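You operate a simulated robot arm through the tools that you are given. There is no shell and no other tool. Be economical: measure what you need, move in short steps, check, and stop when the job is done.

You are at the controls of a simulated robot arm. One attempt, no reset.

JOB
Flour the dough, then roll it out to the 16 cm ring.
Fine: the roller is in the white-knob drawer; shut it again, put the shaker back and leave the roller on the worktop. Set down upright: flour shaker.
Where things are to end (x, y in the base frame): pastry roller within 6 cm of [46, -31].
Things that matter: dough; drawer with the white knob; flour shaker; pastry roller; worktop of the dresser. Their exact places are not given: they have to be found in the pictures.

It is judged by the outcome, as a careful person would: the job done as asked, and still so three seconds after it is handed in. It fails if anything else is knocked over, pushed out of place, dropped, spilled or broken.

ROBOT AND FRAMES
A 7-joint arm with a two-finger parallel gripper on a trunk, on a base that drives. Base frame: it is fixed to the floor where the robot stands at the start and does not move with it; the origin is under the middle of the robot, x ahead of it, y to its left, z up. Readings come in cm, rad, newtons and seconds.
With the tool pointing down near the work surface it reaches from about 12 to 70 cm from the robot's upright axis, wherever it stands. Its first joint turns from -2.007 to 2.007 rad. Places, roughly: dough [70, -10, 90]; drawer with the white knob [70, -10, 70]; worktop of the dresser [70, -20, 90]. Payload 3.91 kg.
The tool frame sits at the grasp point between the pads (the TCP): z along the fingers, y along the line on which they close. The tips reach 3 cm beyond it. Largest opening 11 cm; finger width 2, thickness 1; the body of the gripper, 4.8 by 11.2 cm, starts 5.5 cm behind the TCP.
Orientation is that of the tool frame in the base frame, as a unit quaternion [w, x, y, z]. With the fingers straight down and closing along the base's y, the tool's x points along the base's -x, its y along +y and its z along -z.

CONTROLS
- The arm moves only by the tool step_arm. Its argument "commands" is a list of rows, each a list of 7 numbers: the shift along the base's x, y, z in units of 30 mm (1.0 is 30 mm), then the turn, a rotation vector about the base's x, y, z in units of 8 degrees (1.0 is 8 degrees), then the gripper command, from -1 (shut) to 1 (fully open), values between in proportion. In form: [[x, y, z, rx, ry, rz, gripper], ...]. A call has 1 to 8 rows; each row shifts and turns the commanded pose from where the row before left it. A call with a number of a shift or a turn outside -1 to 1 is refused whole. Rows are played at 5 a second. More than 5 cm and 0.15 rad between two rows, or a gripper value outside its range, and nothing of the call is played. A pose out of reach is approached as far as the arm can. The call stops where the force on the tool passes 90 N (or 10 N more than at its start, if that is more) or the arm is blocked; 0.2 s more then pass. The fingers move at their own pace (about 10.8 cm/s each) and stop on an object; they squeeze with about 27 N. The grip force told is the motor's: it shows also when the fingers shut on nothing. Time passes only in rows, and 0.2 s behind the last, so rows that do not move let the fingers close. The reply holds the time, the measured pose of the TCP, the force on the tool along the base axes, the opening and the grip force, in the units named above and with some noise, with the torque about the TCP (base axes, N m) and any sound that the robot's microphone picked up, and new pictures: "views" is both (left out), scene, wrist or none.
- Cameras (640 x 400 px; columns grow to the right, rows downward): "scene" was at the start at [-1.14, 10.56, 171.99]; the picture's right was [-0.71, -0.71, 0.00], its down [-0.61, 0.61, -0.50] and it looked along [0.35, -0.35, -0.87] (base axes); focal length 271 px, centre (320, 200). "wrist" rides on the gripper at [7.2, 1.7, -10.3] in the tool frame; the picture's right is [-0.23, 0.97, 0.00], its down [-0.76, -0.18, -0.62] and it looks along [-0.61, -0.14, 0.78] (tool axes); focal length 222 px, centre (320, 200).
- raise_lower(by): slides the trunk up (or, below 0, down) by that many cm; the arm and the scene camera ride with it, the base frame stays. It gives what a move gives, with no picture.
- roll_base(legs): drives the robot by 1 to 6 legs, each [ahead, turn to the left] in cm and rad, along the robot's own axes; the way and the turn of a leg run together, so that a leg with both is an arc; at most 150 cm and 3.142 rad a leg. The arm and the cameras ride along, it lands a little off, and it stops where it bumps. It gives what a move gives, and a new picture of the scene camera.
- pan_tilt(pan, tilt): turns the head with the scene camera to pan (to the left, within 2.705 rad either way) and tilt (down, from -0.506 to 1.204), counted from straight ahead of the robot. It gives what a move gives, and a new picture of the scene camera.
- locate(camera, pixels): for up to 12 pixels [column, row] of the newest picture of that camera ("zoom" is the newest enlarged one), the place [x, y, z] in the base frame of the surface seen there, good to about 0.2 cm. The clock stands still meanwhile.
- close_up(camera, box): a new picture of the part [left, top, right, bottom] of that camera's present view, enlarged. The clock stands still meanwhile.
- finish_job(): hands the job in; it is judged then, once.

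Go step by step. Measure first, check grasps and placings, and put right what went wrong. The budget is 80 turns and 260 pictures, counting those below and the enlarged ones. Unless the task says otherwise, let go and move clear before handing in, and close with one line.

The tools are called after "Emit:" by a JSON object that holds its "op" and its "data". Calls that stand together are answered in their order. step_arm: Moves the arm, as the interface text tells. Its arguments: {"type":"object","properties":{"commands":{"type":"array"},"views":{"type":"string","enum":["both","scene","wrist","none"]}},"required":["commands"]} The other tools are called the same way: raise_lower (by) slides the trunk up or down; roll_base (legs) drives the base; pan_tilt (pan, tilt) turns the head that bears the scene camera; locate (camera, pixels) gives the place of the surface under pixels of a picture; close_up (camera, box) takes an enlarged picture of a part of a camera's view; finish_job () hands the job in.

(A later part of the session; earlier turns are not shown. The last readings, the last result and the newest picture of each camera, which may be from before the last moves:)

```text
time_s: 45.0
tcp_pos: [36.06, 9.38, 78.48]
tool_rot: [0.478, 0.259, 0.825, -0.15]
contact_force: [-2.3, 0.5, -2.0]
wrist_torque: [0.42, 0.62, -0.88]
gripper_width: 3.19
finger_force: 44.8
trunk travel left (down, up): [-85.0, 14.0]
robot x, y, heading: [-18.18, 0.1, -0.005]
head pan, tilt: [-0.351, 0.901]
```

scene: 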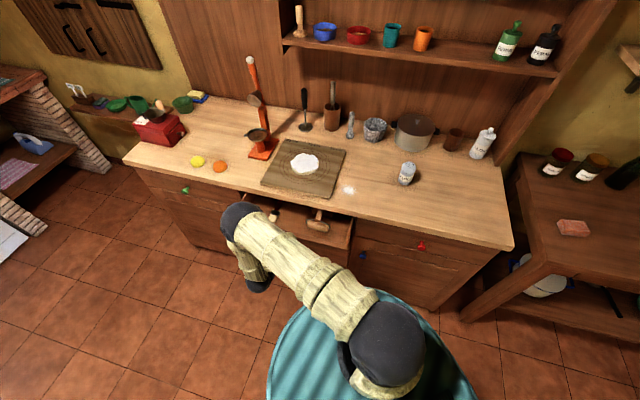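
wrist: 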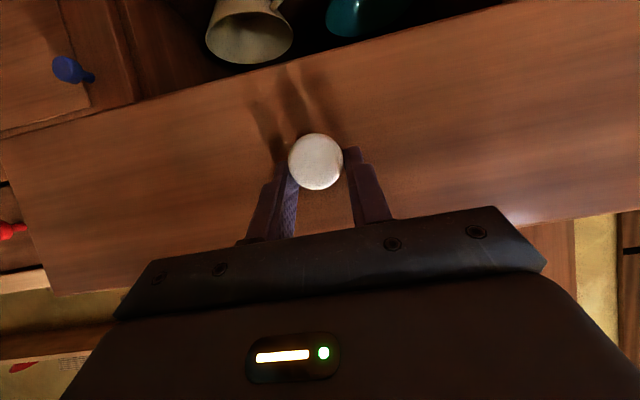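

The drawer slides out freely, 15 cm so far, with things visible inside at (290,215). I pull further and look in.

Emit:
{"op": "step_arm", "data": {"commands": [[-0.54, 0.39, 0, 0, 0, 0, -1], [-0.54, 0.39, 0, 0, 0, 0, -1], [-0.54, 0.39, 0, 0, 0, 0, -1], [-0.54, 0.39, 0, 0, 0, 0, -1]], "views": "none"}}

Emit:
{"op": "close_up", "data": {"camera": "scene", "box": [200, 180, 400, 305]}}

```text
time_s: 46.0
tcp_pos: [29.72, 14.1, 78.59]
tool_rot: [0.479, 0.259, 0.825, -0.15]
contact_force: [0.1, 3.2, -5.7]
wrist_torque: [0.08, 0.13, -0.81]
gripper_width: 3.16
finger_force: 44.1
trunk travel left (down, up): [-85.0, 14.0]
robot x, y, heading: [-17.94, 0.06, -0.003]
head pan, tilt: [-0.351, 0.901]
```

```text
3.20 times, centred on (300, 242) of scene
```

zoom: 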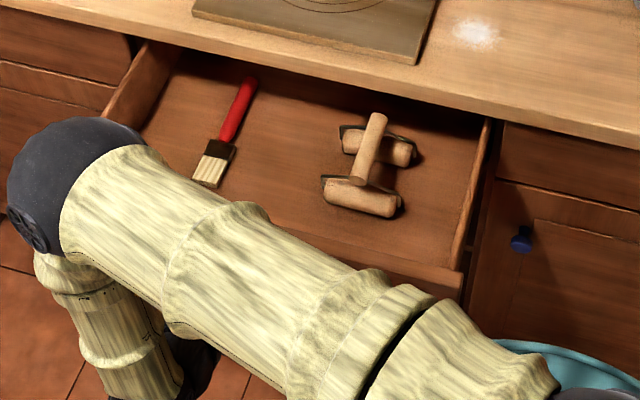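

The drawer is open 23 cm; inside are a brush and the pastry roller (double wooden roller with a handle, zoom (370,160)). I release the knob, back off, and raise.

Emit:
{"op": "step_arm", "data": {"commands": [[0, 0, 0, 0, 0, 0, -0.2], [0, 0, 0, 0, 0, 0, -0.1], [-0.54, 0.39, 0, 0, 0, 0, -0.1], [-0.54, 0.39, 0, 0, 0, 0, -0.1], [-0.2, 0.15, 0.8, 0, 0, 0, -0.1], [0, 0, 1, 0, 0, 0, -0.1], [0, 0, 1, 0, 0, 0, -0.1], [0, 0, 1, 0, 0, 0, 0]], "views": "none"}}

Emit:
{"op": "step_arm", "data": {"commands": [[0, 0, 1, 0.58, 0.81, 0, 0.5], [0, 0, 1, 0.58, 0.81, 0, 1], [0, 0, 1, 0.58, 0.81, 0, 1], [0, 0, 1, 0.58, 0.81, 0, 1], [0.3, -0.2, 1, 0.58, 0.81, 0, 1], [0.3, -0.2, 0.5, 0.58, 0.81, 0, 1], [0.3, -0.2, 0, 0.58, 0.81, 0, 1]]}}

```text
time_s: 47.8
tcp_pos: [25.76, 16.68, 90.06]
tool_rot: [0.479, 0.26, 0.825, -0.151]
contact_force: [-0.3, 0.2, -0.3]
wrist_torque: [0.02, 0.01, 0.01]
gripper_width: 5.51
finger_force: 0.0
trunk travel left (down, up): [-85.0, 14.0]
robot x, y, heading: [-18.27, -0.14, 0.004]
head pan, tilt: [-0.351, 0.901]
```

```text
time_s: 49.4
tcp_pos: [28.62, 14.89, 106.49]
tool_rot: [0.038, 0.302, 0.952, -0.006]
contact_force: [-0.1, 0.3, 0.1]
wrist_torque: [0.04, 0.01, -0.01]
gripper_width: 11.0
finger_force: 0.1
trunk travel left (down, up): [-85.0, 14.0]
robot x, y, heading: [-18.47, 0.15, -0.004]
head pan, tilt: [-0.351, 0.901]
```

scene: 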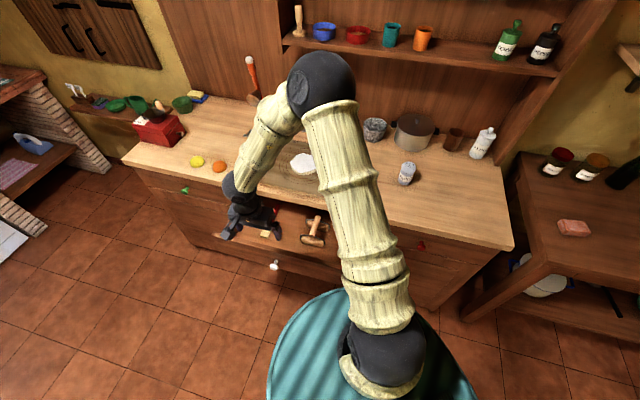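
wrist: 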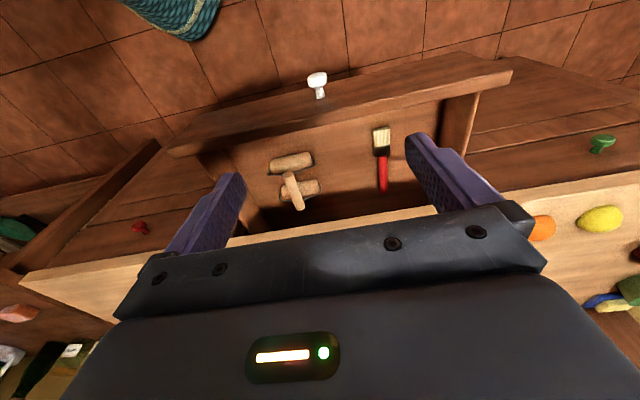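

The roller is clear in both views (wrist (295,180)). I zoom and measure it.

Emit:
{"op": "close_up", "data": {"camera": "wrist", "box": [230, 120, 390, 230]}}

Emit:
{"op": "close_up", "data": {"camera": "scene", "box": [270, 195, 370, 265]}}

```text
3.64 times, centred on (310, 175) of wrist
```

zoom: 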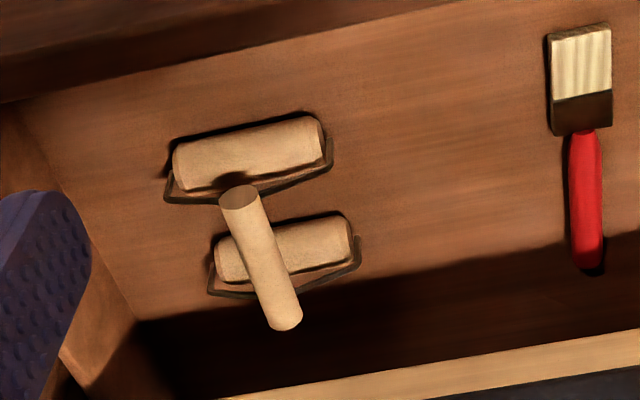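

```text
5.71 times, centred on (320, 230) of scene
```

zoom: 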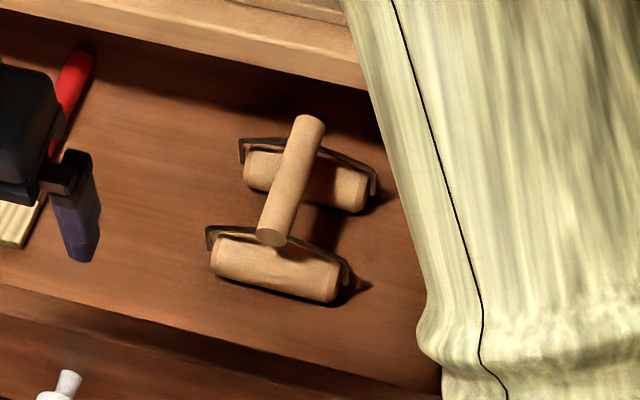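

Emit:
{"op": "locate", "data": {"camera": "zoom", "pixels": [[309, 120], [272, 236], [292, 180], [286, 178], [218, 258], [335, 290], [275, 268], [247, 170], [365, 195], [150, 220], [275, 350], [330, 60]]}}

Emit:
{"op": "locate", "data": {"camera": "wrist", "pixels": [[288, 174], [293, 188], [298, 204], [278, 164], [302, 160], [318, 188], [268, 163], [283, 195], [265, 225], [440, 115]]}}

```text
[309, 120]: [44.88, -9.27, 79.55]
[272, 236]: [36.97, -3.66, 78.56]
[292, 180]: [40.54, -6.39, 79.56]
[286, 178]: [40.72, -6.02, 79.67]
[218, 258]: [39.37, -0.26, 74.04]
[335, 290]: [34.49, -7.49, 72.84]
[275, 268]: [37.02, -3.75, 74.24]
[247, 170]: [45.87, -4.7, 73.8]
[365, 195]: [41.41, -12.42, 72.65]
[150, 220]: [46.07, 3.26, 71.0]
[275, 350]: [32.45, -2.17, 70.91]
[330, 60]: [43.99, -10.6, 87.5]
```

```text
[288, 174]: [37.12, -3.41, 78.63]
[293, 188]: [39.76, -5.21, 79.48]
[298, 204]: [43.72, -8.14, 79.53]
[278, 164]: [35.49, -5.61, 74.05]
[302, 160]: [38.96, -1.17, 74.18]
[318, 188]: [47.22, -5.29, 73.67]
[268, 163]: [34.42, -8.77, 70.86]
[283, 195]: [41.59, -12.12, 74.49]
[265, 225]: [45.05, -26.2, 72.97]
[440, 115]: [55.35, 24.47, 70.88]
```

Handle axis runs (36.9,-3.6)→(44.8,-9.2) at z≈78.5, parallel to the pull direction; rollers rest on the floor at z 70.9. I go above the handle, leaning the tool slightly outward for clearance to the worktop edge.

Emit:
{"op": "step_arm", "data": {"commands": [[0.48, -0.867, -0.1, -0.054, -0.076, 0, 1], [0.48, -0.867, -0.2, -0.054, -0.076, 0, 1], [0.48, -0.867, -0.2, -0.054, -0.076, 0, 1], [0.48, -0.867, -0.2, -0.054, -0.076, 0, 1], [0.48, -0.867, -0.2, -0.054, -0.076, 0, 1], [0.48, -0.867, -0.2, -0.054, -0.076, 0, 1], [0.48, -0.867, -0.2, -0.054, -0.076, 0, 1], [0.48, -0.867, -0.2, -0.054, -0.076, 0, 0.2]], "views": "none"}}

Emit:
{"op": "step_arm", "data": {"commands": [[0, 0, -1, 0, 0, 0, 0], [0, 0, -1, 0, 0, 0, 0], [0, 0, -1, 0, 0, 0, 0], [0, 0, -0.5, 0, 0, 0, 0]]}}

```text
time_s: 51.2
tcp_pos: [40.09, -5.9, 101.9]
tool_rot: [0.088, 0.301, 0.949, -0.024]
contact_force: [0.3, -0.3, 0.3]
wrist_torque: [0.02, 0.02, 0.0]
gripper_width: 6.61
finger_force: 0.1
trunk travel left (down, up): [-85.0, 14.0]
robot x, y, heading: [-18.12, -0.1, 0.001]
head pan, tilt: [-0.351, 0.901]
```

```text
time_s: 52.2
tcp_pos: [40.06, -5.7, 91.4]
tool_rot: [0.089, 0.302, 0.949, -0.024]
contact_force: [-0.5, 0.8, -0.7]
wrist_torque: [0.0, -0.03, -0.03]
gripper_width: 5.51
finger_force: 0.0
trunk travel left (down, up): [-85.0, 14.0]
robot x, y, heading: [-18.07, 0.26, -0.001]
head pan, tilt: [-0.351, 0.901]
```

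scene: 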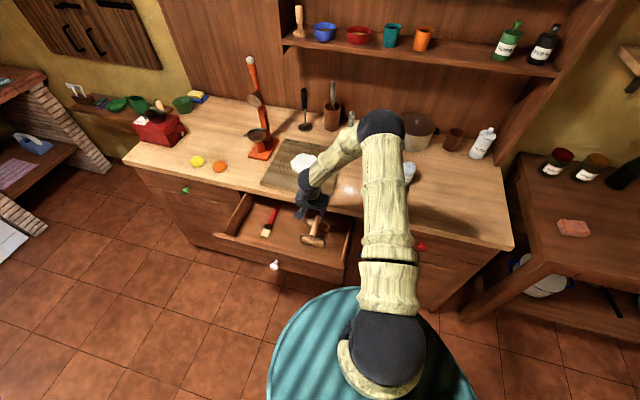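
wrist: 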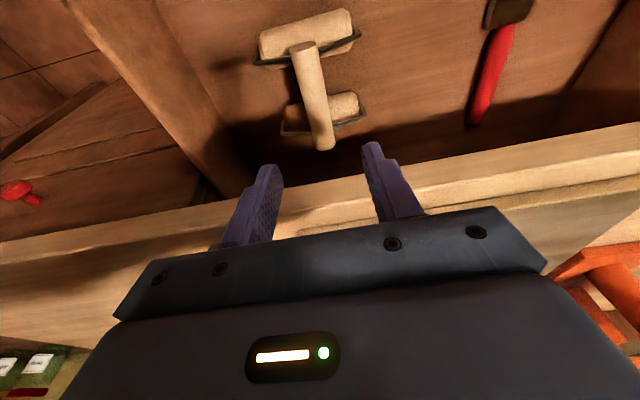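

The handle (303,45)–(325,148) lines up between the fingers. I descend the rest, watching force.

Emit:
{"op": "step_arm", "data": {"commands": [[0, 0, -1, 0, 0, 0, 0], [0, 0, -1, 0, 0, 0, 0], [0, 0, -1, 0, 0, 0, 0], [0, 0, -0.8, 0, 0, 0, 0]]}}

```text
time_s: 53.2
tcp_pos: [40.12, -5.78, 79.83]
tool_rot: [0.089, 0.301, 0.949, -0.024]
contact_force: [0.1, -0.7, 0.4]
wrist_torque: [0.01, -0.01, 0.0]
gripper_width: 5.49
finger_force: 0.0
trunk travel left (down, up): [-85.0, 14.0]
robot x, y, heading: [-17.92, -0.15, -0.005]
head pan, tilt: [-0.351, 0.901]
```

scene: 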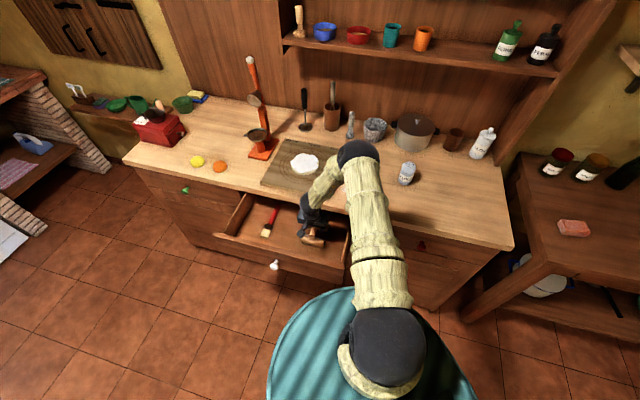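
wrist: 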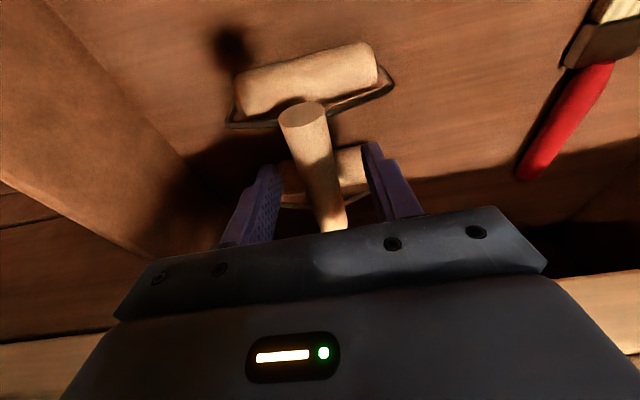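

The handle sits between the fingers. Down 1 cm more, close, and lift 1.5 cm.

Emit:
{"op": "step_arm", "data": {"commands": [[0, 0, -0.33, 0, 0, 0, 0], [0, 0, 0, 0, 0, 0, -1], [0, 0, 0, 0, 0, 0, -1], [0, 0, 0, 0, 0, 0, -1], [0, 0, 0.25, 0, 0, 0, -1], [0, 0, 0.25, 0, 0, 0, -1]], "views": "wrist"}}

```text
time_s: 54.6
tcp_pos: [39.9, -5.76, 80.42]
tool_rot: [0.086, 0.302, 0.949, -0.024]
contact_force: [-0.1, 0.9, -2.2]
wrist_torque: [-0.05, 0.0, 0.0]
gripper_width: 2.31
finger_force: 27.2
trunk travel left (down, up): [-85.0, 14.0]
robot x, y, heading: [-17.7, -0.13, -0.002]
head pan, tilt: [-0.351, 0.901]
```

wrist: 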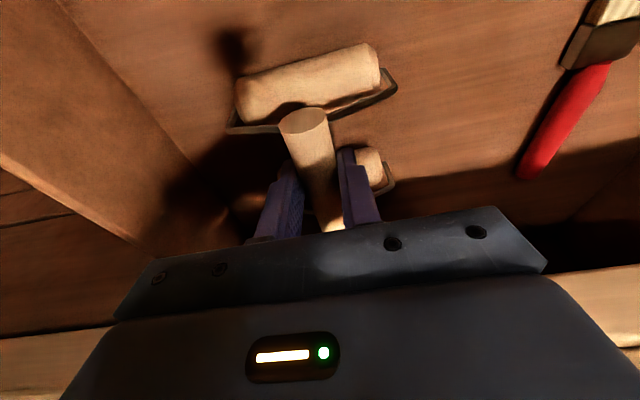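

Held (2.3 cm, load felt). I move it outward 6 cm to clear the worktop edge, then raise it.

Emit:
{"op": "step_arm", "data": {"commands": [[-0.81, 0.585, 0.1, 0, 0, 0, -1], [-0.81, 0.585, 0.3, 0, 0, 0, -1], [0, 0, 1, 0, 0, 0, -1], [0, 0, 1, 0, 0, 0, -1], [0, 0, 1, 0, 0, 0, -1], [0, 0, 1, 0, 0, 0, -1], [0, 0, 1, 0, 0, 0, -1], [0, 0, 1, 0, 0, 0, -1]]}}

Emit:
{"op": "locate", "data": {"camera": "scene", "pixels": [[408, 172], [348, 190], [340, 152], [265, 178]]}}

```text
time_s: 56.4
tcp_pos: [35.13, -2.43, 99.79]
tool_rot: [0.089, 0.302, 0.949, -0.023]
contact_force: [0.2, -0.4, -1.9]
wrist_torque: [0.07, 0.03, 0.03]
gripper_width: 2.33
finger_force: 26.8
trunk travel left (down, up): [-85.0, 14.0]
robot x, y, heading: [-18.14, -0.61, -0.003]
head pan, tilt: [-0.351, 0.901]
```

scene: 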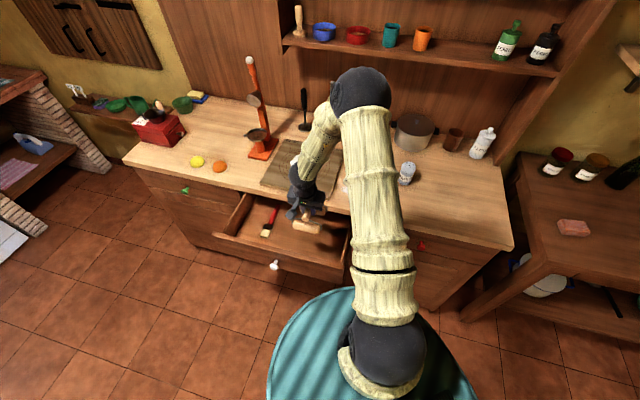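
wrist: 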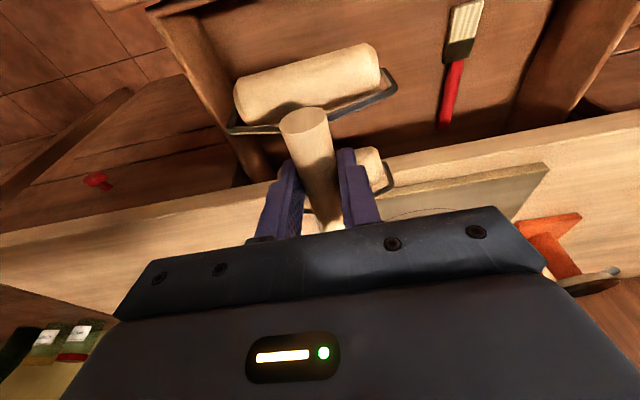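

```text
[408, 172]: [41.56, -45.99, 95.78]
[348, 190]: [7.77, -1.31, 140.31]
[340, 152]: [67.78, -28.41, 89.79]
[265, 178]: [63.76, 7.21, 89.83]
```

Clear. I carry the roller to a spot on the worktop at about (42.4,-28.4), within tolerance of its final place, to set it down while I shut the drawer.

Emit:
{"op": "step_arm", "data": {"commands": [[0.1, -0.36, 0.7, 0, 0, 0, -1], [0.243, -0.867, 0.6, 0, 0, 0, -1], [0.243, -0.867, 0.2, 0, 0, 0, -1], [0.243, -0.867, 0, 0, 0, 0, -1], [0.243, -0.867, 0, 0, 0, 0, -1], [0.243, -0.867, 0, 0, 0, 0, -1], [0.243, -0.867, 0, 0, 0, 0, -1], [0.243, -0.867, 0, 0, 0, 0, -1]], "views": "none"}}

Emit:
{"op": "step_arm", "data": {"commands": [[0.243, -0.867, 0, 0, 0, 0, -1], [0.243, -0.867, 0, 0, 0, 0, -1], [0.14, -0.5, -0.3, 0, 0, 0, -1], [0, 0, -0.8, 0, 0, 0, -1], [0, 0, -0.8, 0, 0, 0, -1]]}}

```text
time_s: 58.2
tcp_pos: [40.67, -21.68, 104.31]
tool_rot: [0.088, 0.302, 0.949, -0.023]
contact_force: [0.3, -0.7, -2.1]
wrist_torque: [0.03, 0.02, -0.01]
gripper_width: 2.35
finger_force: 26.9
trunk travel left (down, up): [-85.0, 14.0]
robot x, y, heading: [-17.9, -0.03, -0.004]
head pan, tilt: [-0.351, 0.901]
```

```text
time_s: 59.4
tcp_pos: [42.48, -28.32, 98.56]
tool_rot: [0.088, 0.302, 0.949, -0.024]
contact_force: [-0.5, -0.8, -1.0]
wrist_torque: [0.04, 0.05, -0.01]
gripper_width: 2.36
finger_force: 26.9
trunk travel left (down, up): [-85.0, 14.0]
robot x, y, heading: [-18.06, 0.03, -0.001]
head pan, tilt: [-0.351, 0.901]
```

scene: 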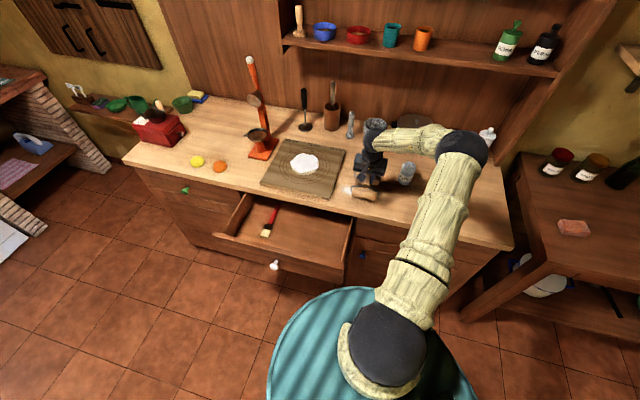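
wrist: 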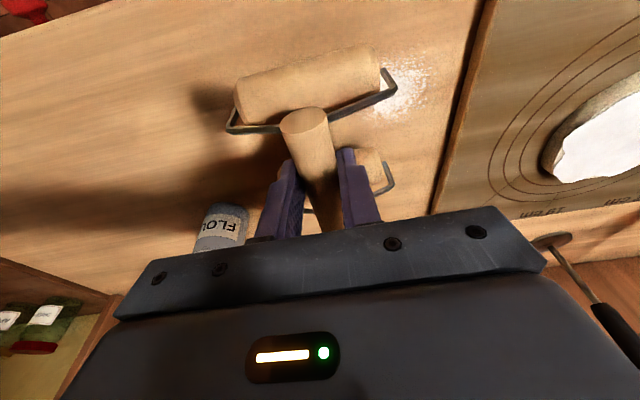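

The roller hangs just above the worktop, its end near a flour patch at (400,85). I shift 1.5 cm away from it and lower to contact.

Emit:
{"op": "step_arm", "data": {"commands": [[-0.2, -0.4, 0, 0, 0, 0, -1], [0, 0, -0.5, 0, 0, 0, -1], [0, 0, -0.2, 0, 0, 0, -1]], "views": "none"}}

```text
time_s: 60.2
tcp_pos: [41.88, -29.28, 96.77]
tool_rot: [0.09, 0.302, 0.949, -0.022]
contact_force: [1.4, 1.6, 10.8]
wrist_torque: [0.28, 0.3, -0.01]
gripper_width: 2.33
finger_force: 27.0
trunk travel left (down, up): [-85.0, 14.0]
robot x, y, heading: [-18.02, -0.05, -0.003]
head pan, tilt: [-0.351, 0.901]
```

Contact at TCP z 96.8 (+11 N). I release and rise straight up.

Emit:
{"op": "step_arm", "data": {"commands": [[0, 0, 0.05, 0, 0, 0, -1], [0, 0, 0, 0, 0, 0, 0], [0, 0, 0, 0, 0, 0, 0], [0, 0, 0.4, 0, 0, 0, 0], [0, 0, 1, 0, 0, 0, 0], [0, 0, 1, 0, 0, 0, 0], [0, 0, 1, 0, 0, 0, 0]]}}

```text
time_s: 61.8
tcp_pos: [41.91, -29.64, 106.76]
tool_rot: [0.088, 0.301, 0.949, -0.024]
contact_force: [0.0, 0.2, 0.4]
wrist_torque: [-0.01, -0.01, 0.02]
gripper_width: 5.53
finger_force: 0.1
trunk travel left (down, up): [-85.0, 14.0]
robot x, y, heading: [-17.9, -0.17, -0.003]
head pan, tilt: [-0.351, 0.901]
```

scene: 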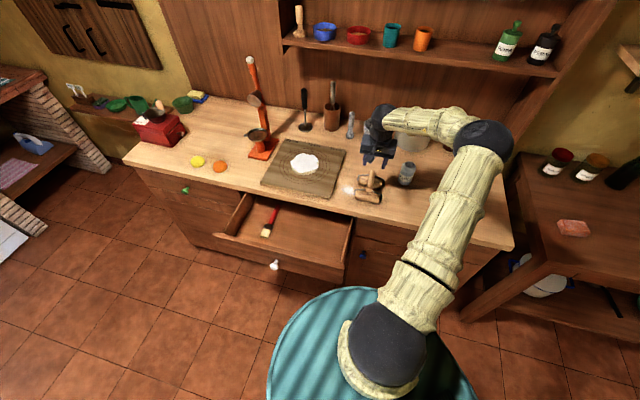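
wrist: 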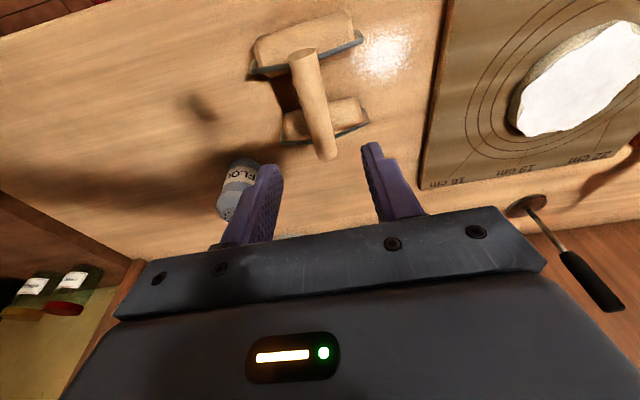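

The roller stands on the worktop at (368,185), shaker untouched. Now I go round to the front of the drawer with the fingers closed to push it shut.

Emit:
{"op": "step_arm", "data": {"commands": [[-0.394, 0.925, 0, -0.09, -0.127, 0, -1], [-0.394, 0.925, 0, -0.09, -0.127, 0, -1], [-0.394, 0.925, 0, -0.09, -0.127, 0, -1], [-0.394, 0.925, 0, -0.09, -0.127, 0, -1], [-0.394, 0.925, 0, -0.09, -0.127, 0, -1], [-0.394, 0.925, 0, -0.09, -0.127, 0, -1], [-0.394, 0.925, 0, -0.09, -0.127, 0, -1], [-0.394, 0.925, 0, -0.09, -0.127, 0, -1]], "views": "none"}}

Emit:
{"op": "step_arm", "data": {"commands": [[-0.394, 0.925, 0, -0.09, -0.127, 0, -1], [-0.394, 0.925, 0, -0.09, -0.127, 0, -1], [-0.394, 0.925, 0, -0.09, -0.127, 0, -1], [-0.394, 0.925, 0, -0.09, -0.127, 0, -1], [-0.394, 0.925, 0, -0.09, -0.127, 0, -1], [-0.394, 0.925, 0, -0.09, -0.127, 0, -1], [-0.394, 0.925, 0, -0.09, -0.127, 0, -1], [-0.394, 0.925, 0, -0.09, -0.127, 0, -1]]}}

```text
time_s: 63.6
tcp_pos: [32.37, -7.14, 106.84]
tool_rot: [0.171, 0.297, 0.938, -0.05]
contact_force: [0.1, 0.0, 0.8]
wrist_torque: [0.01, 0.02, 0.02]
gripper_width: 0.0
finger_force: 27.2
trunk travel left (down, up): [-85.0, 14.0]
robot x, y, heading: [-18.15, -0.43, -0.002]
head pan, tilt: [-0.351, 0.901]
```

```text
time_s: 65.4
tcp_pos: [22.81, 15.16, 106.69]
tool_rot: [0.253, 0.292, 0.919, -0.076]
contact_force: [0.1, -0.5, 1.1]
wrist_torque: [-0.01, 0.01, -0.01]
gripper_width: 0.0
finger_force: 27.0
trunk travel left (down, up): [-85.0, 14.0]
robot x, y, heading: [-17.84, -0.04, -0.005]
head pan, tilt: [-0.351, 0.901]
```

scene: 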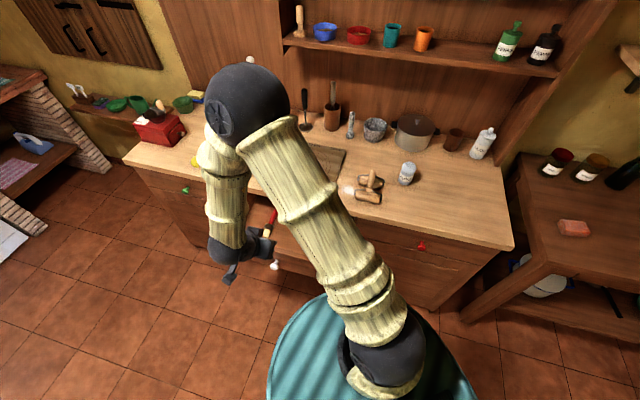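
wrist: 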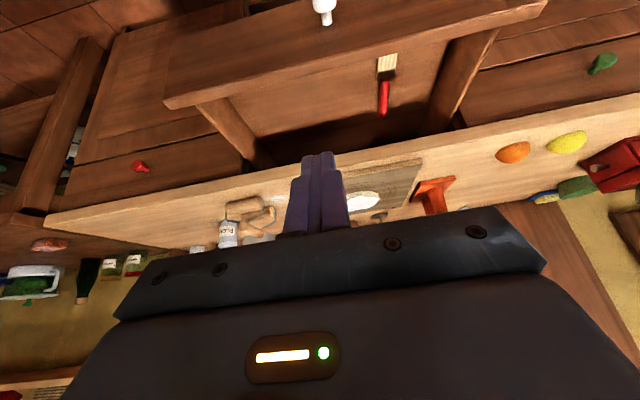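

I'm in front of the open drawer (depth 9.6, front at 19.6). I descend to drawer height with more tilt.

Emit:
{"op": "step_arm", "data": {"commands": [[0, 0, -1, -0.58, -0.81, 0, -1], [0, 0, -1, -0.58, -0.81, 0, -1], [0, 0, -1, -0.58, -0.81, 0, -1], [0, 0, -1, 0, 0, 0, -1], [0, 0, -1, 0, 0, 0, -1], [0, 0, -1, 0, 0, 0, -1], [0, 0, -1, 0, 0, 0, -1], [0, 0, -1, 0, 0, 0, -1]], "views": "none"}}

Emit:
{"op": "step_arm", "data": {"commands": [[0, 0, -0.9, 0, 0, 0, -1]]}}

```text
time_s: 67.2
tcp_pos: [23.0, 15.02, 82.73]
tool_rot: [0.436, 0.267, 0.849, -0.135]
contact_force: [-1.1, -0.1, 0.6]
wrist_torque: [0.01, -0.05, -0.02]
gripper_width: 0.01
finger_force: 27.1
trunk travel left (down, up): [-85.0, 14.0]
robot x, y, heading: [-17.91, 0.33, -0.0]
head pan, tilt: [-0.351, 0.901]
```

```text
time_s: 67.6
tcp_pos: [22.94, 15.05, 80.1]
tool_rot: [0.436, 0.267, 0.849, -0.136]
contact_force: [-0.8, 0.0, 0.7]
wrist_torque: [-0.01, 0.01, -0.04]
gripper_width: 0.0
finger_force: 27.3
trunk travel left (down, up): [-85.0, 14.0]
robot x, y, heading: [-18.35, 0.4, -0.001]
head pan, tilt: [-0.351, 0.901]
```

scene: 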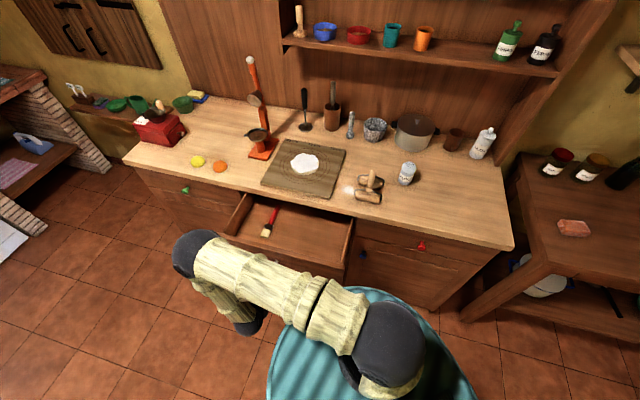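
wrist: 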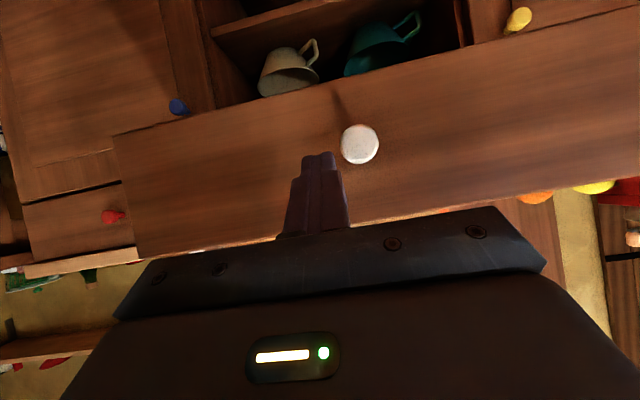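

Fingers are beside the knob, aimed at the drawer front. I push inward.

Emit:
{"op": "step_arm", "data": {"commands": [[0.5, -0.69, 0, 0, 0, 0, -1], [0.65, -0.468, 0, 0, 0, 0, -1], [0.65, -0.468, 0, 0, 0, 0, -1], [0.65, -0.468, 0, 0, 0, 0, -1], [0.65, -0.468, 0, 0, 0, 0, -1], [0.65, -0.468, 0, 0, 0, 0, -1], [0.65, -0.468, 0, 0, 0, 0, -1], [0.65, -0.468, 0, 0, 0, 0, -1]]}}

```text
time_s: 69.4
tcp_pos: [38.26, 3.12, 80.09]
tool_rot: [0.437, 0.267, 0.848, -0.135]
contact_force: [0.1, -0.9, 0.4]
wrist_torque: [-0.02, 0.0, -0.03]
gripper_width: 0.0
finger_force: 26.6
trunk travel left (down, up): [-85.0, 14.0]
robot x, y, heading: [-18.02, -0.1, -0.002]
head pan, tilt: [-0.351, 0.901]
```

scene: 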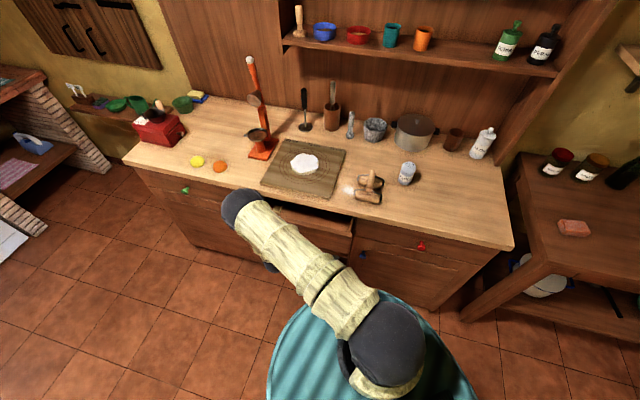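
wrist: 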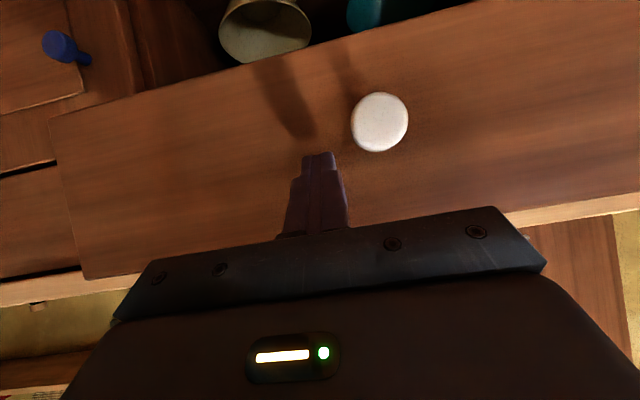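

The drawer is gliding in; about 11 cm remain. I continue with smaller steps at the end.

Emit:
{"op": "step_arm", "data": {"commands": [[0.65, -0.468, 0, 0, 0, 0, -1], [0.65, -0.468, 0, 0, 0, 0, -1], [0.65, -0.468, 0, 0, 0, 0, -1], [0.5, -0.36, 0, 0, 0, 0, -1], [0.25, -0.18, 0, 0, 0, 0, -1], [0.15, -0.108, 0, 0, 0, 0, -1], [0.1, -0.07, 0, 0, 0, 0, -1]]}}

```text
time_s: 71.0
tcp_pos: [46.56, -2.83, 80.16]
tool_rot: [0.434, 0.266, 0.85, -0.134]
contact_force: [-22.9, 15.1, 6.6]
wrist_torque: [0.13, 0.03, -0.08]
gripper_width: 0.0
finger_force: 26.9
trunk travel left (down, up): [-85.0, 14.0]
robot x, y, heading: [-18.21, 0.06, -0.006]
head pan, tilt: [-0.351, 0.901]
```

scene: 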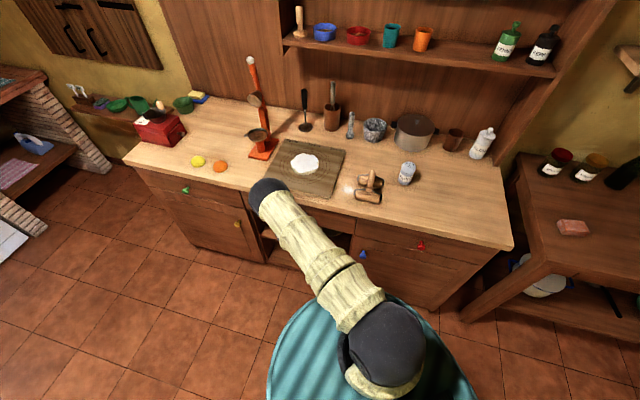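
wrist: 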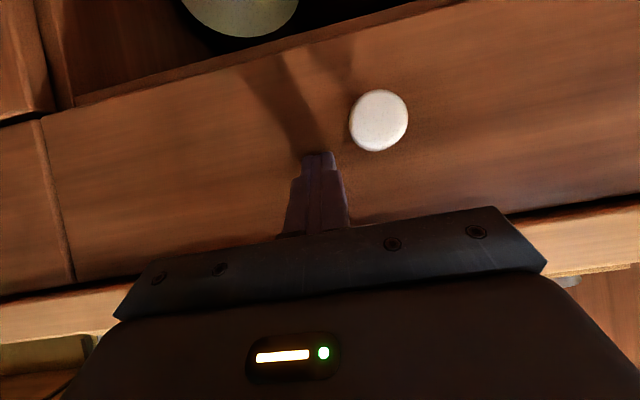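

A firm 27 N reaction: likely shut. I check the front against its neighbours, and back off to drawn clearance.

Emit:
{"op": "locate", "data": {"camera": "wrist", "pixels": [[379, 121], [250, 180], [60, 230], [20, 200], [450, 150]]}}

Emit:
{"op": "step_arm", "data": {"commands": [[-0.65, 0.468, 0, 0, 0, 0, -1], [-0.65, 0.468, 0, 0, 0, 0, -1], [-0.65, 0.468, 0, 0, 0, 0, -1], [-0.3, 0.2, 1, 0, 0, 0, -1], [0, 0, 1, 0, 0, 0, 0], [0, 0, 1, 0, 0, 0, 0], [0, 0, 1, 0, 0, 0, 0], [0, 0, 1, 0, 0, 0, 0]]}}

Emit:
{"op": "close_up", "data": {"camera": "scene", "box": [230, 130, 430, 255]}}

```text
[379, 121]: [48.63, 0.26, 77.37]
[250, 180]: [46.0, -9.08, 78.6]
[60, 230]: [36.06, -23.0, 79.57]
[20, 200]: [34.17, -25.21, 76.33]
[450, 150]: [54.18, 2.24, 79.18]
```

```text
time_s: 72.8
tcp_pos: [40.22, 1.65, 95.14]
tool_rot: [0.435, 0.267, 0.849, -0.135]
contact_force: [0.0, 0.2, 0.1]
wrist_torque: [-0.02, -0.03, -0.01]
gripper_width: 5.5
finger_force: 0.0
trunk travel left (down, up): [-85.0, 14.0]
robot x, y, heading: [-18.32, 0.33, 0.001]
head pan, tilt: [-0.351, 0.901]
```

scene: 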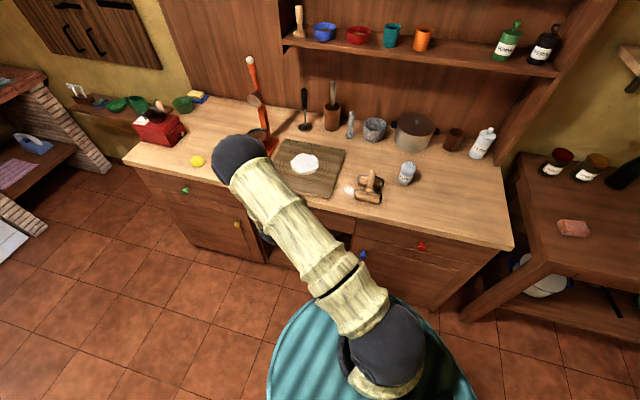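
wrist: 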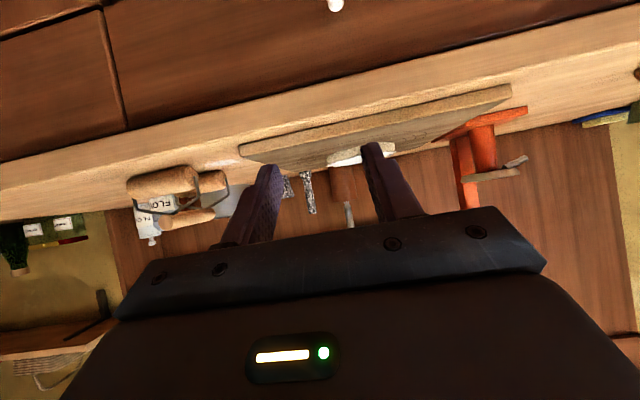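

```text
3.20 times, centred on (330, 192) of scene
```

zoom: 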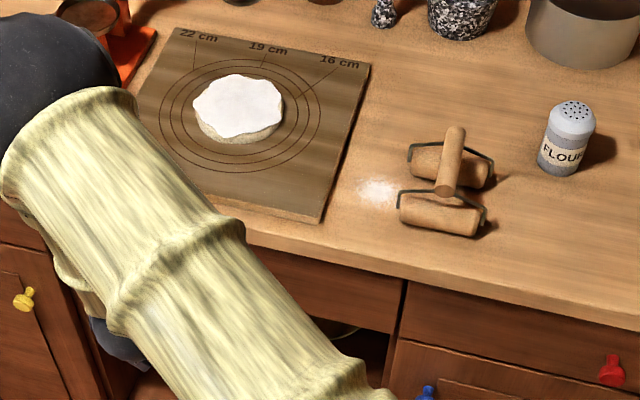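

The knob is back at (48.6,0.3): drawer shut. The roller stands free. I raise, re-level the tool and swing right, then drive the base forward for rolling reach.

Emit:
{"op": "step_arm", "data": {"commands": [[-0.3, -0.7, 0.8, 0.377, 0.527, 0, 0], [-0.5, -0.7, 0.8, 0.377, 0.527, 0, 0], [-0.5, -0.9, 0.8, 0.377, 0.527, 0, 0], [-0.5, -0.9, 0.8, 0.377, 0.527, 0, 0], [-0.5, -0.9, 0.8, 0.377, 0.527, 0, 0], [-0.5, -0.9, 0.8, 0.377, 0.527, 0, 0], [-0.5, -0.9, 0.8, 0.377, 0.527, 0, 0], [-0.5, -0.9, 0.8, 0.377, 0.527, 0, 0]], "views": "none"}}

Emit:
{"op": "roll_base", "data": {"legs": [[26, 0]]}}

```text
time_s: 74.6
tcp_pos: [28.81, -18.81, 114.28]
tool_rot: [0.108, 0.3, 0.947, -0.028]
contact_force: [0.5, 0.5, 0.9]
wrist_torque: [0.02, -0.04, -0.01]
gripper_width: 5.53
finger_force: 0.1
trunk travel left (down, up): [-85.0, 14.0]
robot x, y, heading: [-18.1, -0.11, 0.001]
head pan, tilt: [-0.351, 0.901]
```

```text
time_s: 76.7
tcp_pos: [54.95, -18.97, 114.33]
tool_rot: [0.107, 0.302, 0.947, -0.029]
contact_force: [0.7, -0.4, -0.3]
wrist_torque: [0.01, 0.01, -0.03]
gripper_width: 5.49
finger_force: 0.0
trunk travel left (down, up): [-85.0, 14.0]
robot x, y, heading: [8.1, -0.28, -0.003]
head pan, tilt: [-0.351, 0.901]
```

scene: 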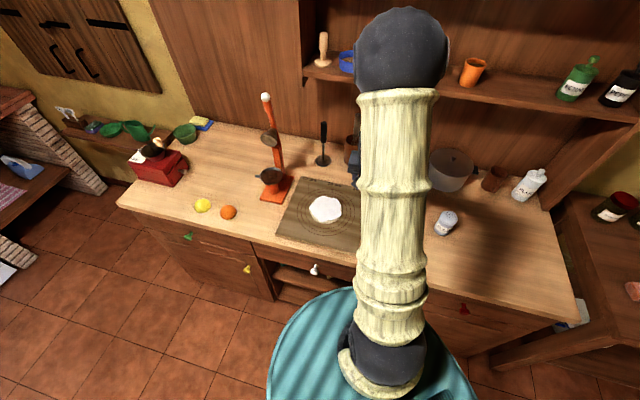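

Base is at x=8. The elbow looks close to the shelf from above, so I check those heights before moving on.

Emit:
{"op": "locate", "data": {"camera": "scene", "pixels": [[400, 60], [370, 70], [438, 70], [345, 75], [500, 93], [325, 210], [268, 100], [345, 205], [307, 208]]}}

Emit:
{"op": "step_arm", "data": {"commands": [[-0.5, -0.4, 0, 0, 0, 0, 0], [-0.7, -0.5, 0, 0.1, 0.13, 0, 0]], "views": "both"}}

```text
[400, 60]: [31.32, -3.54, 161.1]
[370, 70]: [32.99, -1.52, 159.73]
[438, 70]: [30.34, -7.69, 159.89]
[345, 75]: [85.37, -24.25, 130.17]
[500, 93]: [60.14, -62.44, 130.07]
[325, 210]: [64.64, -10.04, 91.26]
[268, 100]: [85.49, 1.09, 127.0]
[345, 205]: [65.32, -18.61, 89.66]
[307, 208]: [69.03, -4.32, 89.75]
```

```text
time_s: 77.2
tcp_pos: [51.23, -21.66, 114.3]
tool_rot: [0.097, 0.302, 0.948, -0.025]
contact_force: [-0.6, -0.2, -0.7]
wrist_torque: [0.03, -0.02, -0.02]
gripper_width: 5.47
finger_force: 0.0
trunk travel left (down, up): [-85.0, 14.0]
robot x, y, heading: [8.0, -0.42, -0.003]
head pan, tilt: [-0.351, 0.901]
```

scene: 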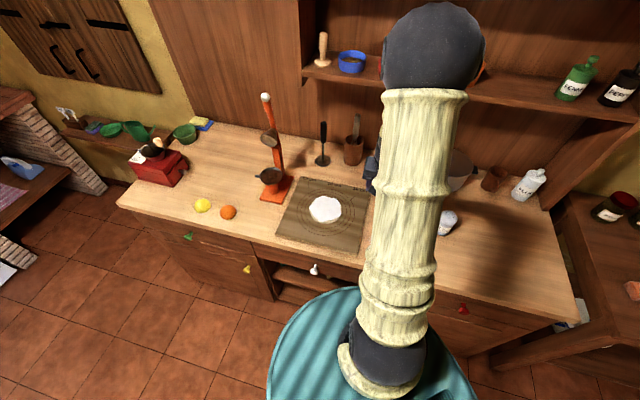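
wrist: 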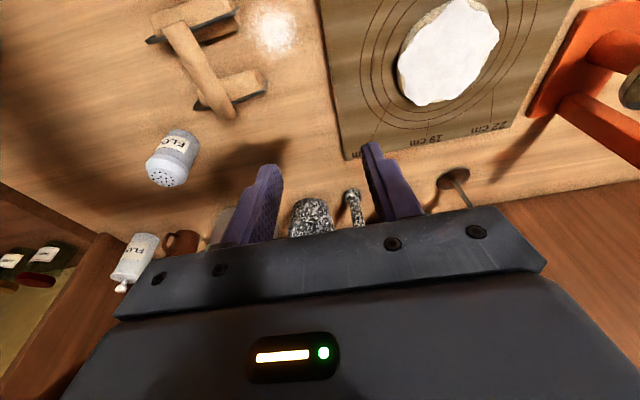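

No conflict (elbow at (31,-4), shelf far behind). I measure the roller's handle in the wrist view: ends near (172,35) and (222,112).

Emit:
{"op": "locate", "data": {"camera": "wrist", "pixels": [[174, 30], [188, 52], [202, 76], [218, 106], [216, 30], [245, 85], [200, 105], [170, 160], [448, 55], [415, 55], [486, 45], [440, 100]]}}

Emit:
{"op": "close_up", "data": {"camera": "wrist", "box": [330, 0, 570, 160]}}

```text
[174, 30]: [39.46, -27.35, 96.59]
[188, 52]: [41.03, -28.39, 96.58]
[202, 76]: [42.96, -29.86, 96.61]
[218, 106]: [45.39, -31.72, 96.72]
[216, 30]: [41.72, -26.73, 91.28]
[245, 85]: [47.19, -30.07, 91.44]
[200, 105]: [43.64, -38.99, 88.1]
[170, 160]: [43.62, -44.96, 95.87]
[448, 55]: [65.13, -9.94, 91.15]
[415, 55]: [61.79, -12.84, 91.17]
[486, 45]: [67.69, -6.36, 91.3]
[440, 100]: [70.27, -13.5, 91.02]
```

```text
2.50 times, centred on (450, 80) of wrist
```

zoom: 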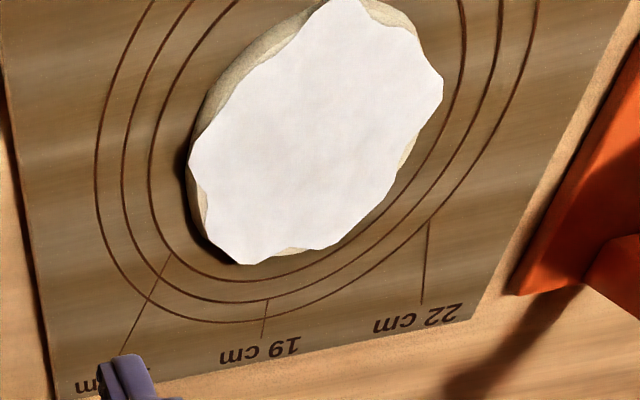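

Handle centre (42.4,-29.4), top z 96.6; dough 11 cm across, top z 91.2, mat z 89.75. I go above the handle and down to it.

Emit:
{"op": "step_arm", "data": {"commands": [[-0.75, -0.64, -0.6, 0, 0, -0.05, 0], [-0.75, -0.64, -0.6, 0, 0, -0.05, 0], [-0.75, -0.64, -0.6, 0, 0, -0.05, 0], [-0.75, -0.64, -0.6, 0, 0, 0, 0], [0, 0, -0.9, 0, 0, 0, 0], [0, 0, -0.7, 0, 0, 0, 0]]}}

```text
time_s: 78.7
tcp_pos: [42.46, -29.4, 102.25]
tool_rot: [0.098, 0.312, 0.945, -0.026]
contact_force: [0.3, 0.8, 0.2]
wrist_torque: [0.02, 0.01, 0.02]
gripper_width: 5.5
finger_force: 0.1
trunk travel left (down, up): [-85.0, 14.0]
robot x, y, heading: [8.12, -0.06, -0.0]
head pan, tilt: [-0.351, 0.901]
```

scene: 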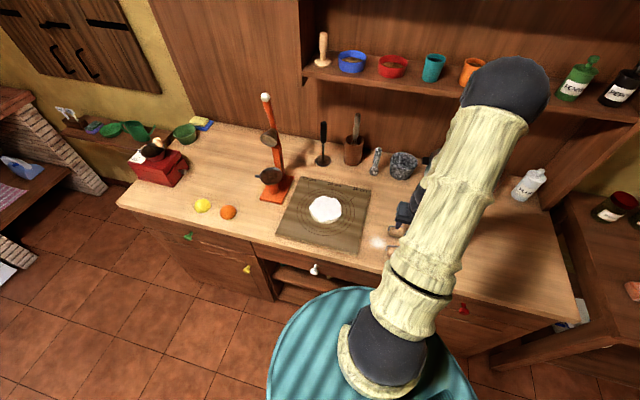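
wrist: 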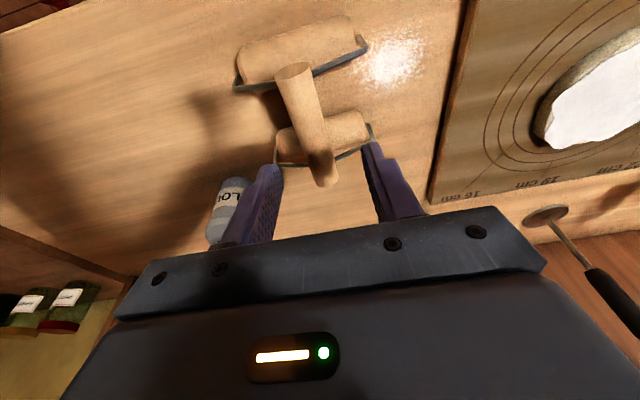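

Aligned. I descend 5.9 cm, close, and lift.

Emit:
{"op": "step_arm", "data": {"commands": [[0, 0, -0.9, 0, 0, 0, 0], [0, 0, -0.9, 0, 0, 0, 0], [0, 0, -0.17, 0, 0, 0, 0], [0, 0, 0, 0, 0, 0, -1], [0, 0, 0, 0, 0, 0, -1], [0, 0, 0, 0, 0, 0, -1]], "views": "none"}}

Emit:
{"op": "step_arm", "data": {"commands": [[0, 0, 0.5, 0, 0, 0, -1], [0, 0, 0.9, 0, 0, 0, -1], [0, 0, 0.6, 0, 0, 0, -1]], "views": "wrist"}}

```text
time_s: 80.0
tcp_pos: [42.03, -29.52, 96.66]
tool_rot: [0.102, 0.313, 0.944, -0.028]
contact_force: [-9.6, -13.5, 54.4]
wrist_torque: [-0.91, 0.34, 0.12]
gripper_width: 2.35
finger_force: 26.4
trunk travel left (down, up): [-85.0, 14.0]
robot x, y, heading: [7.8, 0.18, -0.006]
head pan, tilt: [-0.351, 0.901]
```

```text
time_s: 80.8
tcp_pos: [42.26, -29.13, 102.31]
tool_rot: [0.096, 0.312, 0.945, -0.026]
contact_force: [-0.2, 0.9, -2.1]
wrist_torque: [0.06, -0.02, 0.01]
gripper_width: 2.33
finger_force: 27.0
trunk travel left (down, up): [-85.0, 14.0]
robot x, y, heading: [7.94, 0.13, -0.004]
head pan, tilt: [-0.351, 0.901]
```

wrist: 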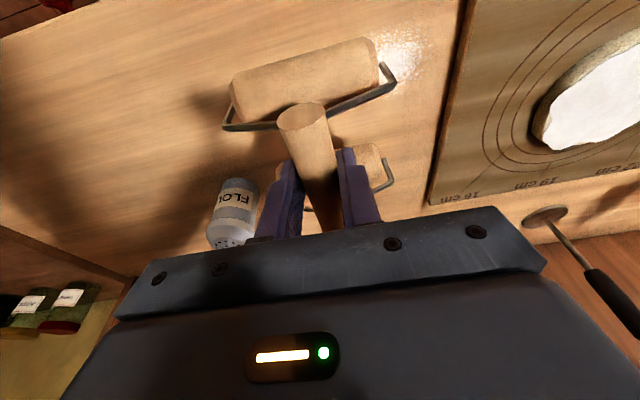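

Gripped again and lifted. I carry it over the dough centre at about (65,-10.2).

Emit:
{"op": "step_arm", "data": {"commands": [[0.4, 0.34, 0.8, 0, 0, 0, -1], [0.8, 0.67, 0.4, 0, 0, 0, -1], [0.8, 0.67, 0, 0, 0, 0, -1], [0.8, 0.67, 0, 0, 0, 0, -1], [0.8, 0.67, 0, 0, 0, 0, -1], [0.8, 0.67, 0, 0, 0, 0, -1], [0.8, 0.67, 0, 0, 0, 0, -1], [0.8, 0.67, 0, 0, 0, 0, -1]], "views": "none"}}

Emit:
{"op": "step_arm", "data": {"commands": [[0.8, 0.67, 0, 0, 0, 0, -1], [0.76, 0.6, 0, 0, 0, 0, -1], [0, 0, -0.8, 0, 0, 0, -1]]}}

```text
time_s: 82.7
tcp_pos: [60.53, -14.06, 106.03]
tool_rot: [0.097, 0.311, 0.945, -0.027]
contact_force: [0.1, 0.0, -2.4]
wrist_torque: [0.01, 0.04, 0.01]
gripper_width: 2.34
finger_force: 26.9
trunk travel left (down, up): [-85.0, 14.0]
robot x, y, heading: [7.62, -0.38, -0.004]
head pan, tilt: [-0.351, 0.901]
```

```text
time_s: 83.5
tcp_pos: [65.1, -10.32, 103.56]
tool_rot: [0.097, 0.313, 0.944, -0.026]
contact_force: [0.4, 0.5, -1.9]
wrist_torque: [0.03, 0.03, -0.02]
gripper_width: 2.32
finger_force: 26.9
trunk travel left (down, up): [-85.0, 14.0]
robot x, y, heading: [8.06, -0.15, -0.002]
head pan, tilt: [-0.351, 0.901]
```

scene: 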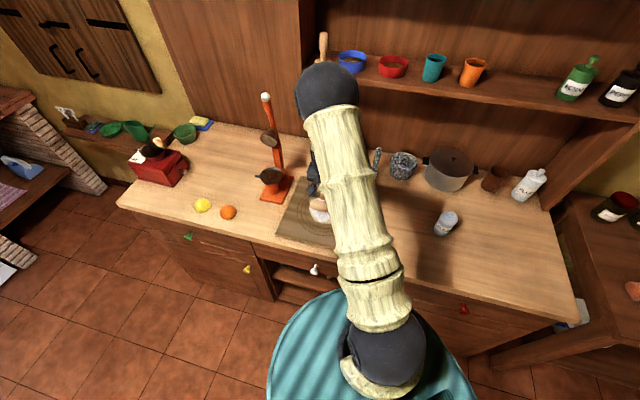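
wrist: 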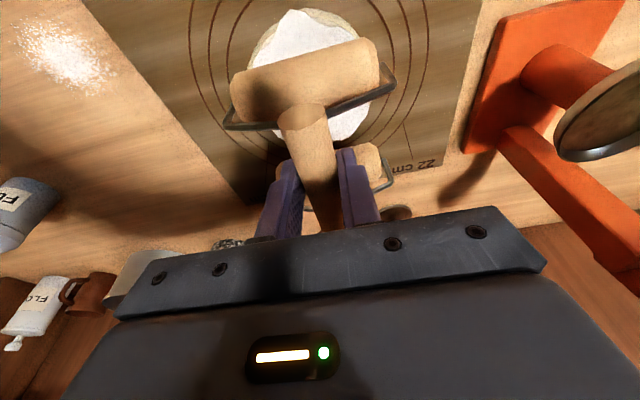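

The roller is centred above the dough. I lower gently to contact.

Emit:
{"op": "step_arm", "data": {"commands": [[0, 0, -0.6, 0, 0, 0, -1], [0, 0, -0.5, 0, 0, 0, -1], [0, 0, -0.2, 0, 0, 0, -1]], "views": "none"}}

```text
time_s: 84.2
tcp_pos: [65.03, -10.38, 99.72]
tool_rot: [0.097, 0.312, 0.945, -0.025]
contact_force: [0.9, 0.5, -2.5]
wrist_torque: [0.01, 0.04, -0.01]
gripper_width: 2.35
finger_force: 26.6
trunk travel left (down, up): [-85.0, 14.0]
robot x, y, heading: [8.2, -0.25, -0.001]
head pan, tilt: [-0.351, 0.901]
```

Emit:
{"op": "step_arm", "data": {"commands": [[0, 0, -0.15, 0, 0, 0, -1], [0, 0, -0.1, 0, 0, 0, -1]], "views": "wrist"}}

```text
time_s: 84.8
tcp_pos: [65.01, -10.25, 99.15]
tool_rot: [0.099, 0.312, 0.945, -0.026]
contact_force: [0.3, 0.1, 9.4]
wrist_torque: [0.16, 0.34, 0.04]
gripper_width: 2.32
finger_force: 27.4
trunk travel left (down, up): [-85.0, 14.0]
robot x, y, heading: [7.75, -0.2, -0.001]
head pan, tilt: [-0.351, 0.901]
```

wrist: 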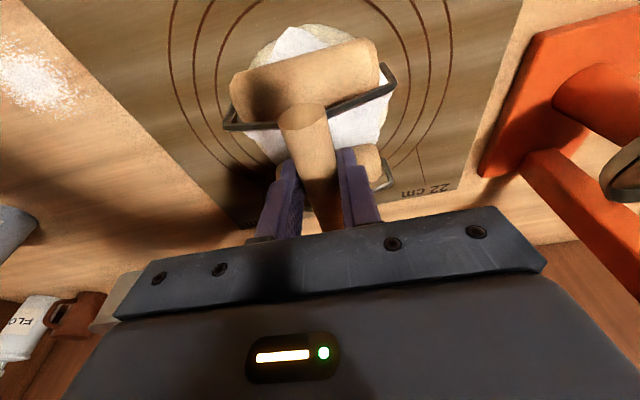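

Contact at z≈99.2 with ~12 N. I press slightly and make one rolling stroke back and forth along the handle direction.

Emit:
{"op": "step_arm", "data": {"commands": [[0.537, -0.395, -0.1, 0, 0, 0, -1], [0.537, -0.395, 0, 0, 0, 0, -1], [-0.537, 0.395, 0, 0, 0, 0, -1], [-0.537, 0.395, 0, 0, 0, 0, -1], [-0.537, 0.395, 0, 0, 0, 0, -1], [-0.537, 0.395, 0, 0, 0, 0, -1], [0.537, -0.395, 0, 0, 0, 0, -1], [0.537, -0.395, 0, 0, 0, 0, -1]], "views": "wrist"}}

```text
time_s: 86.7
tcp_pos: [64.87, -10.34, 98.98]
tool_rot: [0.1, 0.312, 0.944, -0.024]
contact_force: [1.8, 3.1, 40.0]
wrist_torque: [-0.25, 0.37, 0.01]
gripper_width: 2.3
finger_force: 26.7
trunk travel left (down, up): [-85.0, 14.0]
robot x, y, heading: [7.86, -0.0, -0.002]
head pan, tilt: [-0.351, 0.901]
```

wrist: 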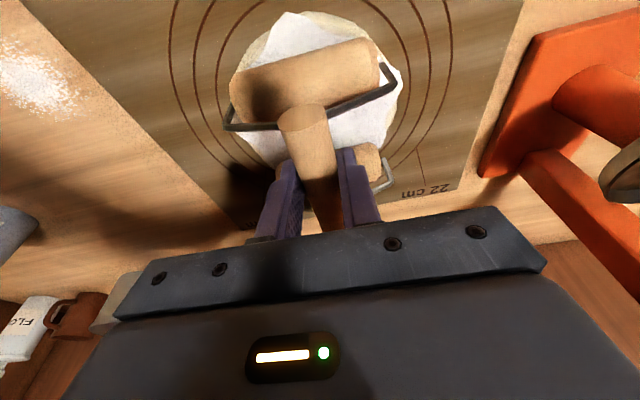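

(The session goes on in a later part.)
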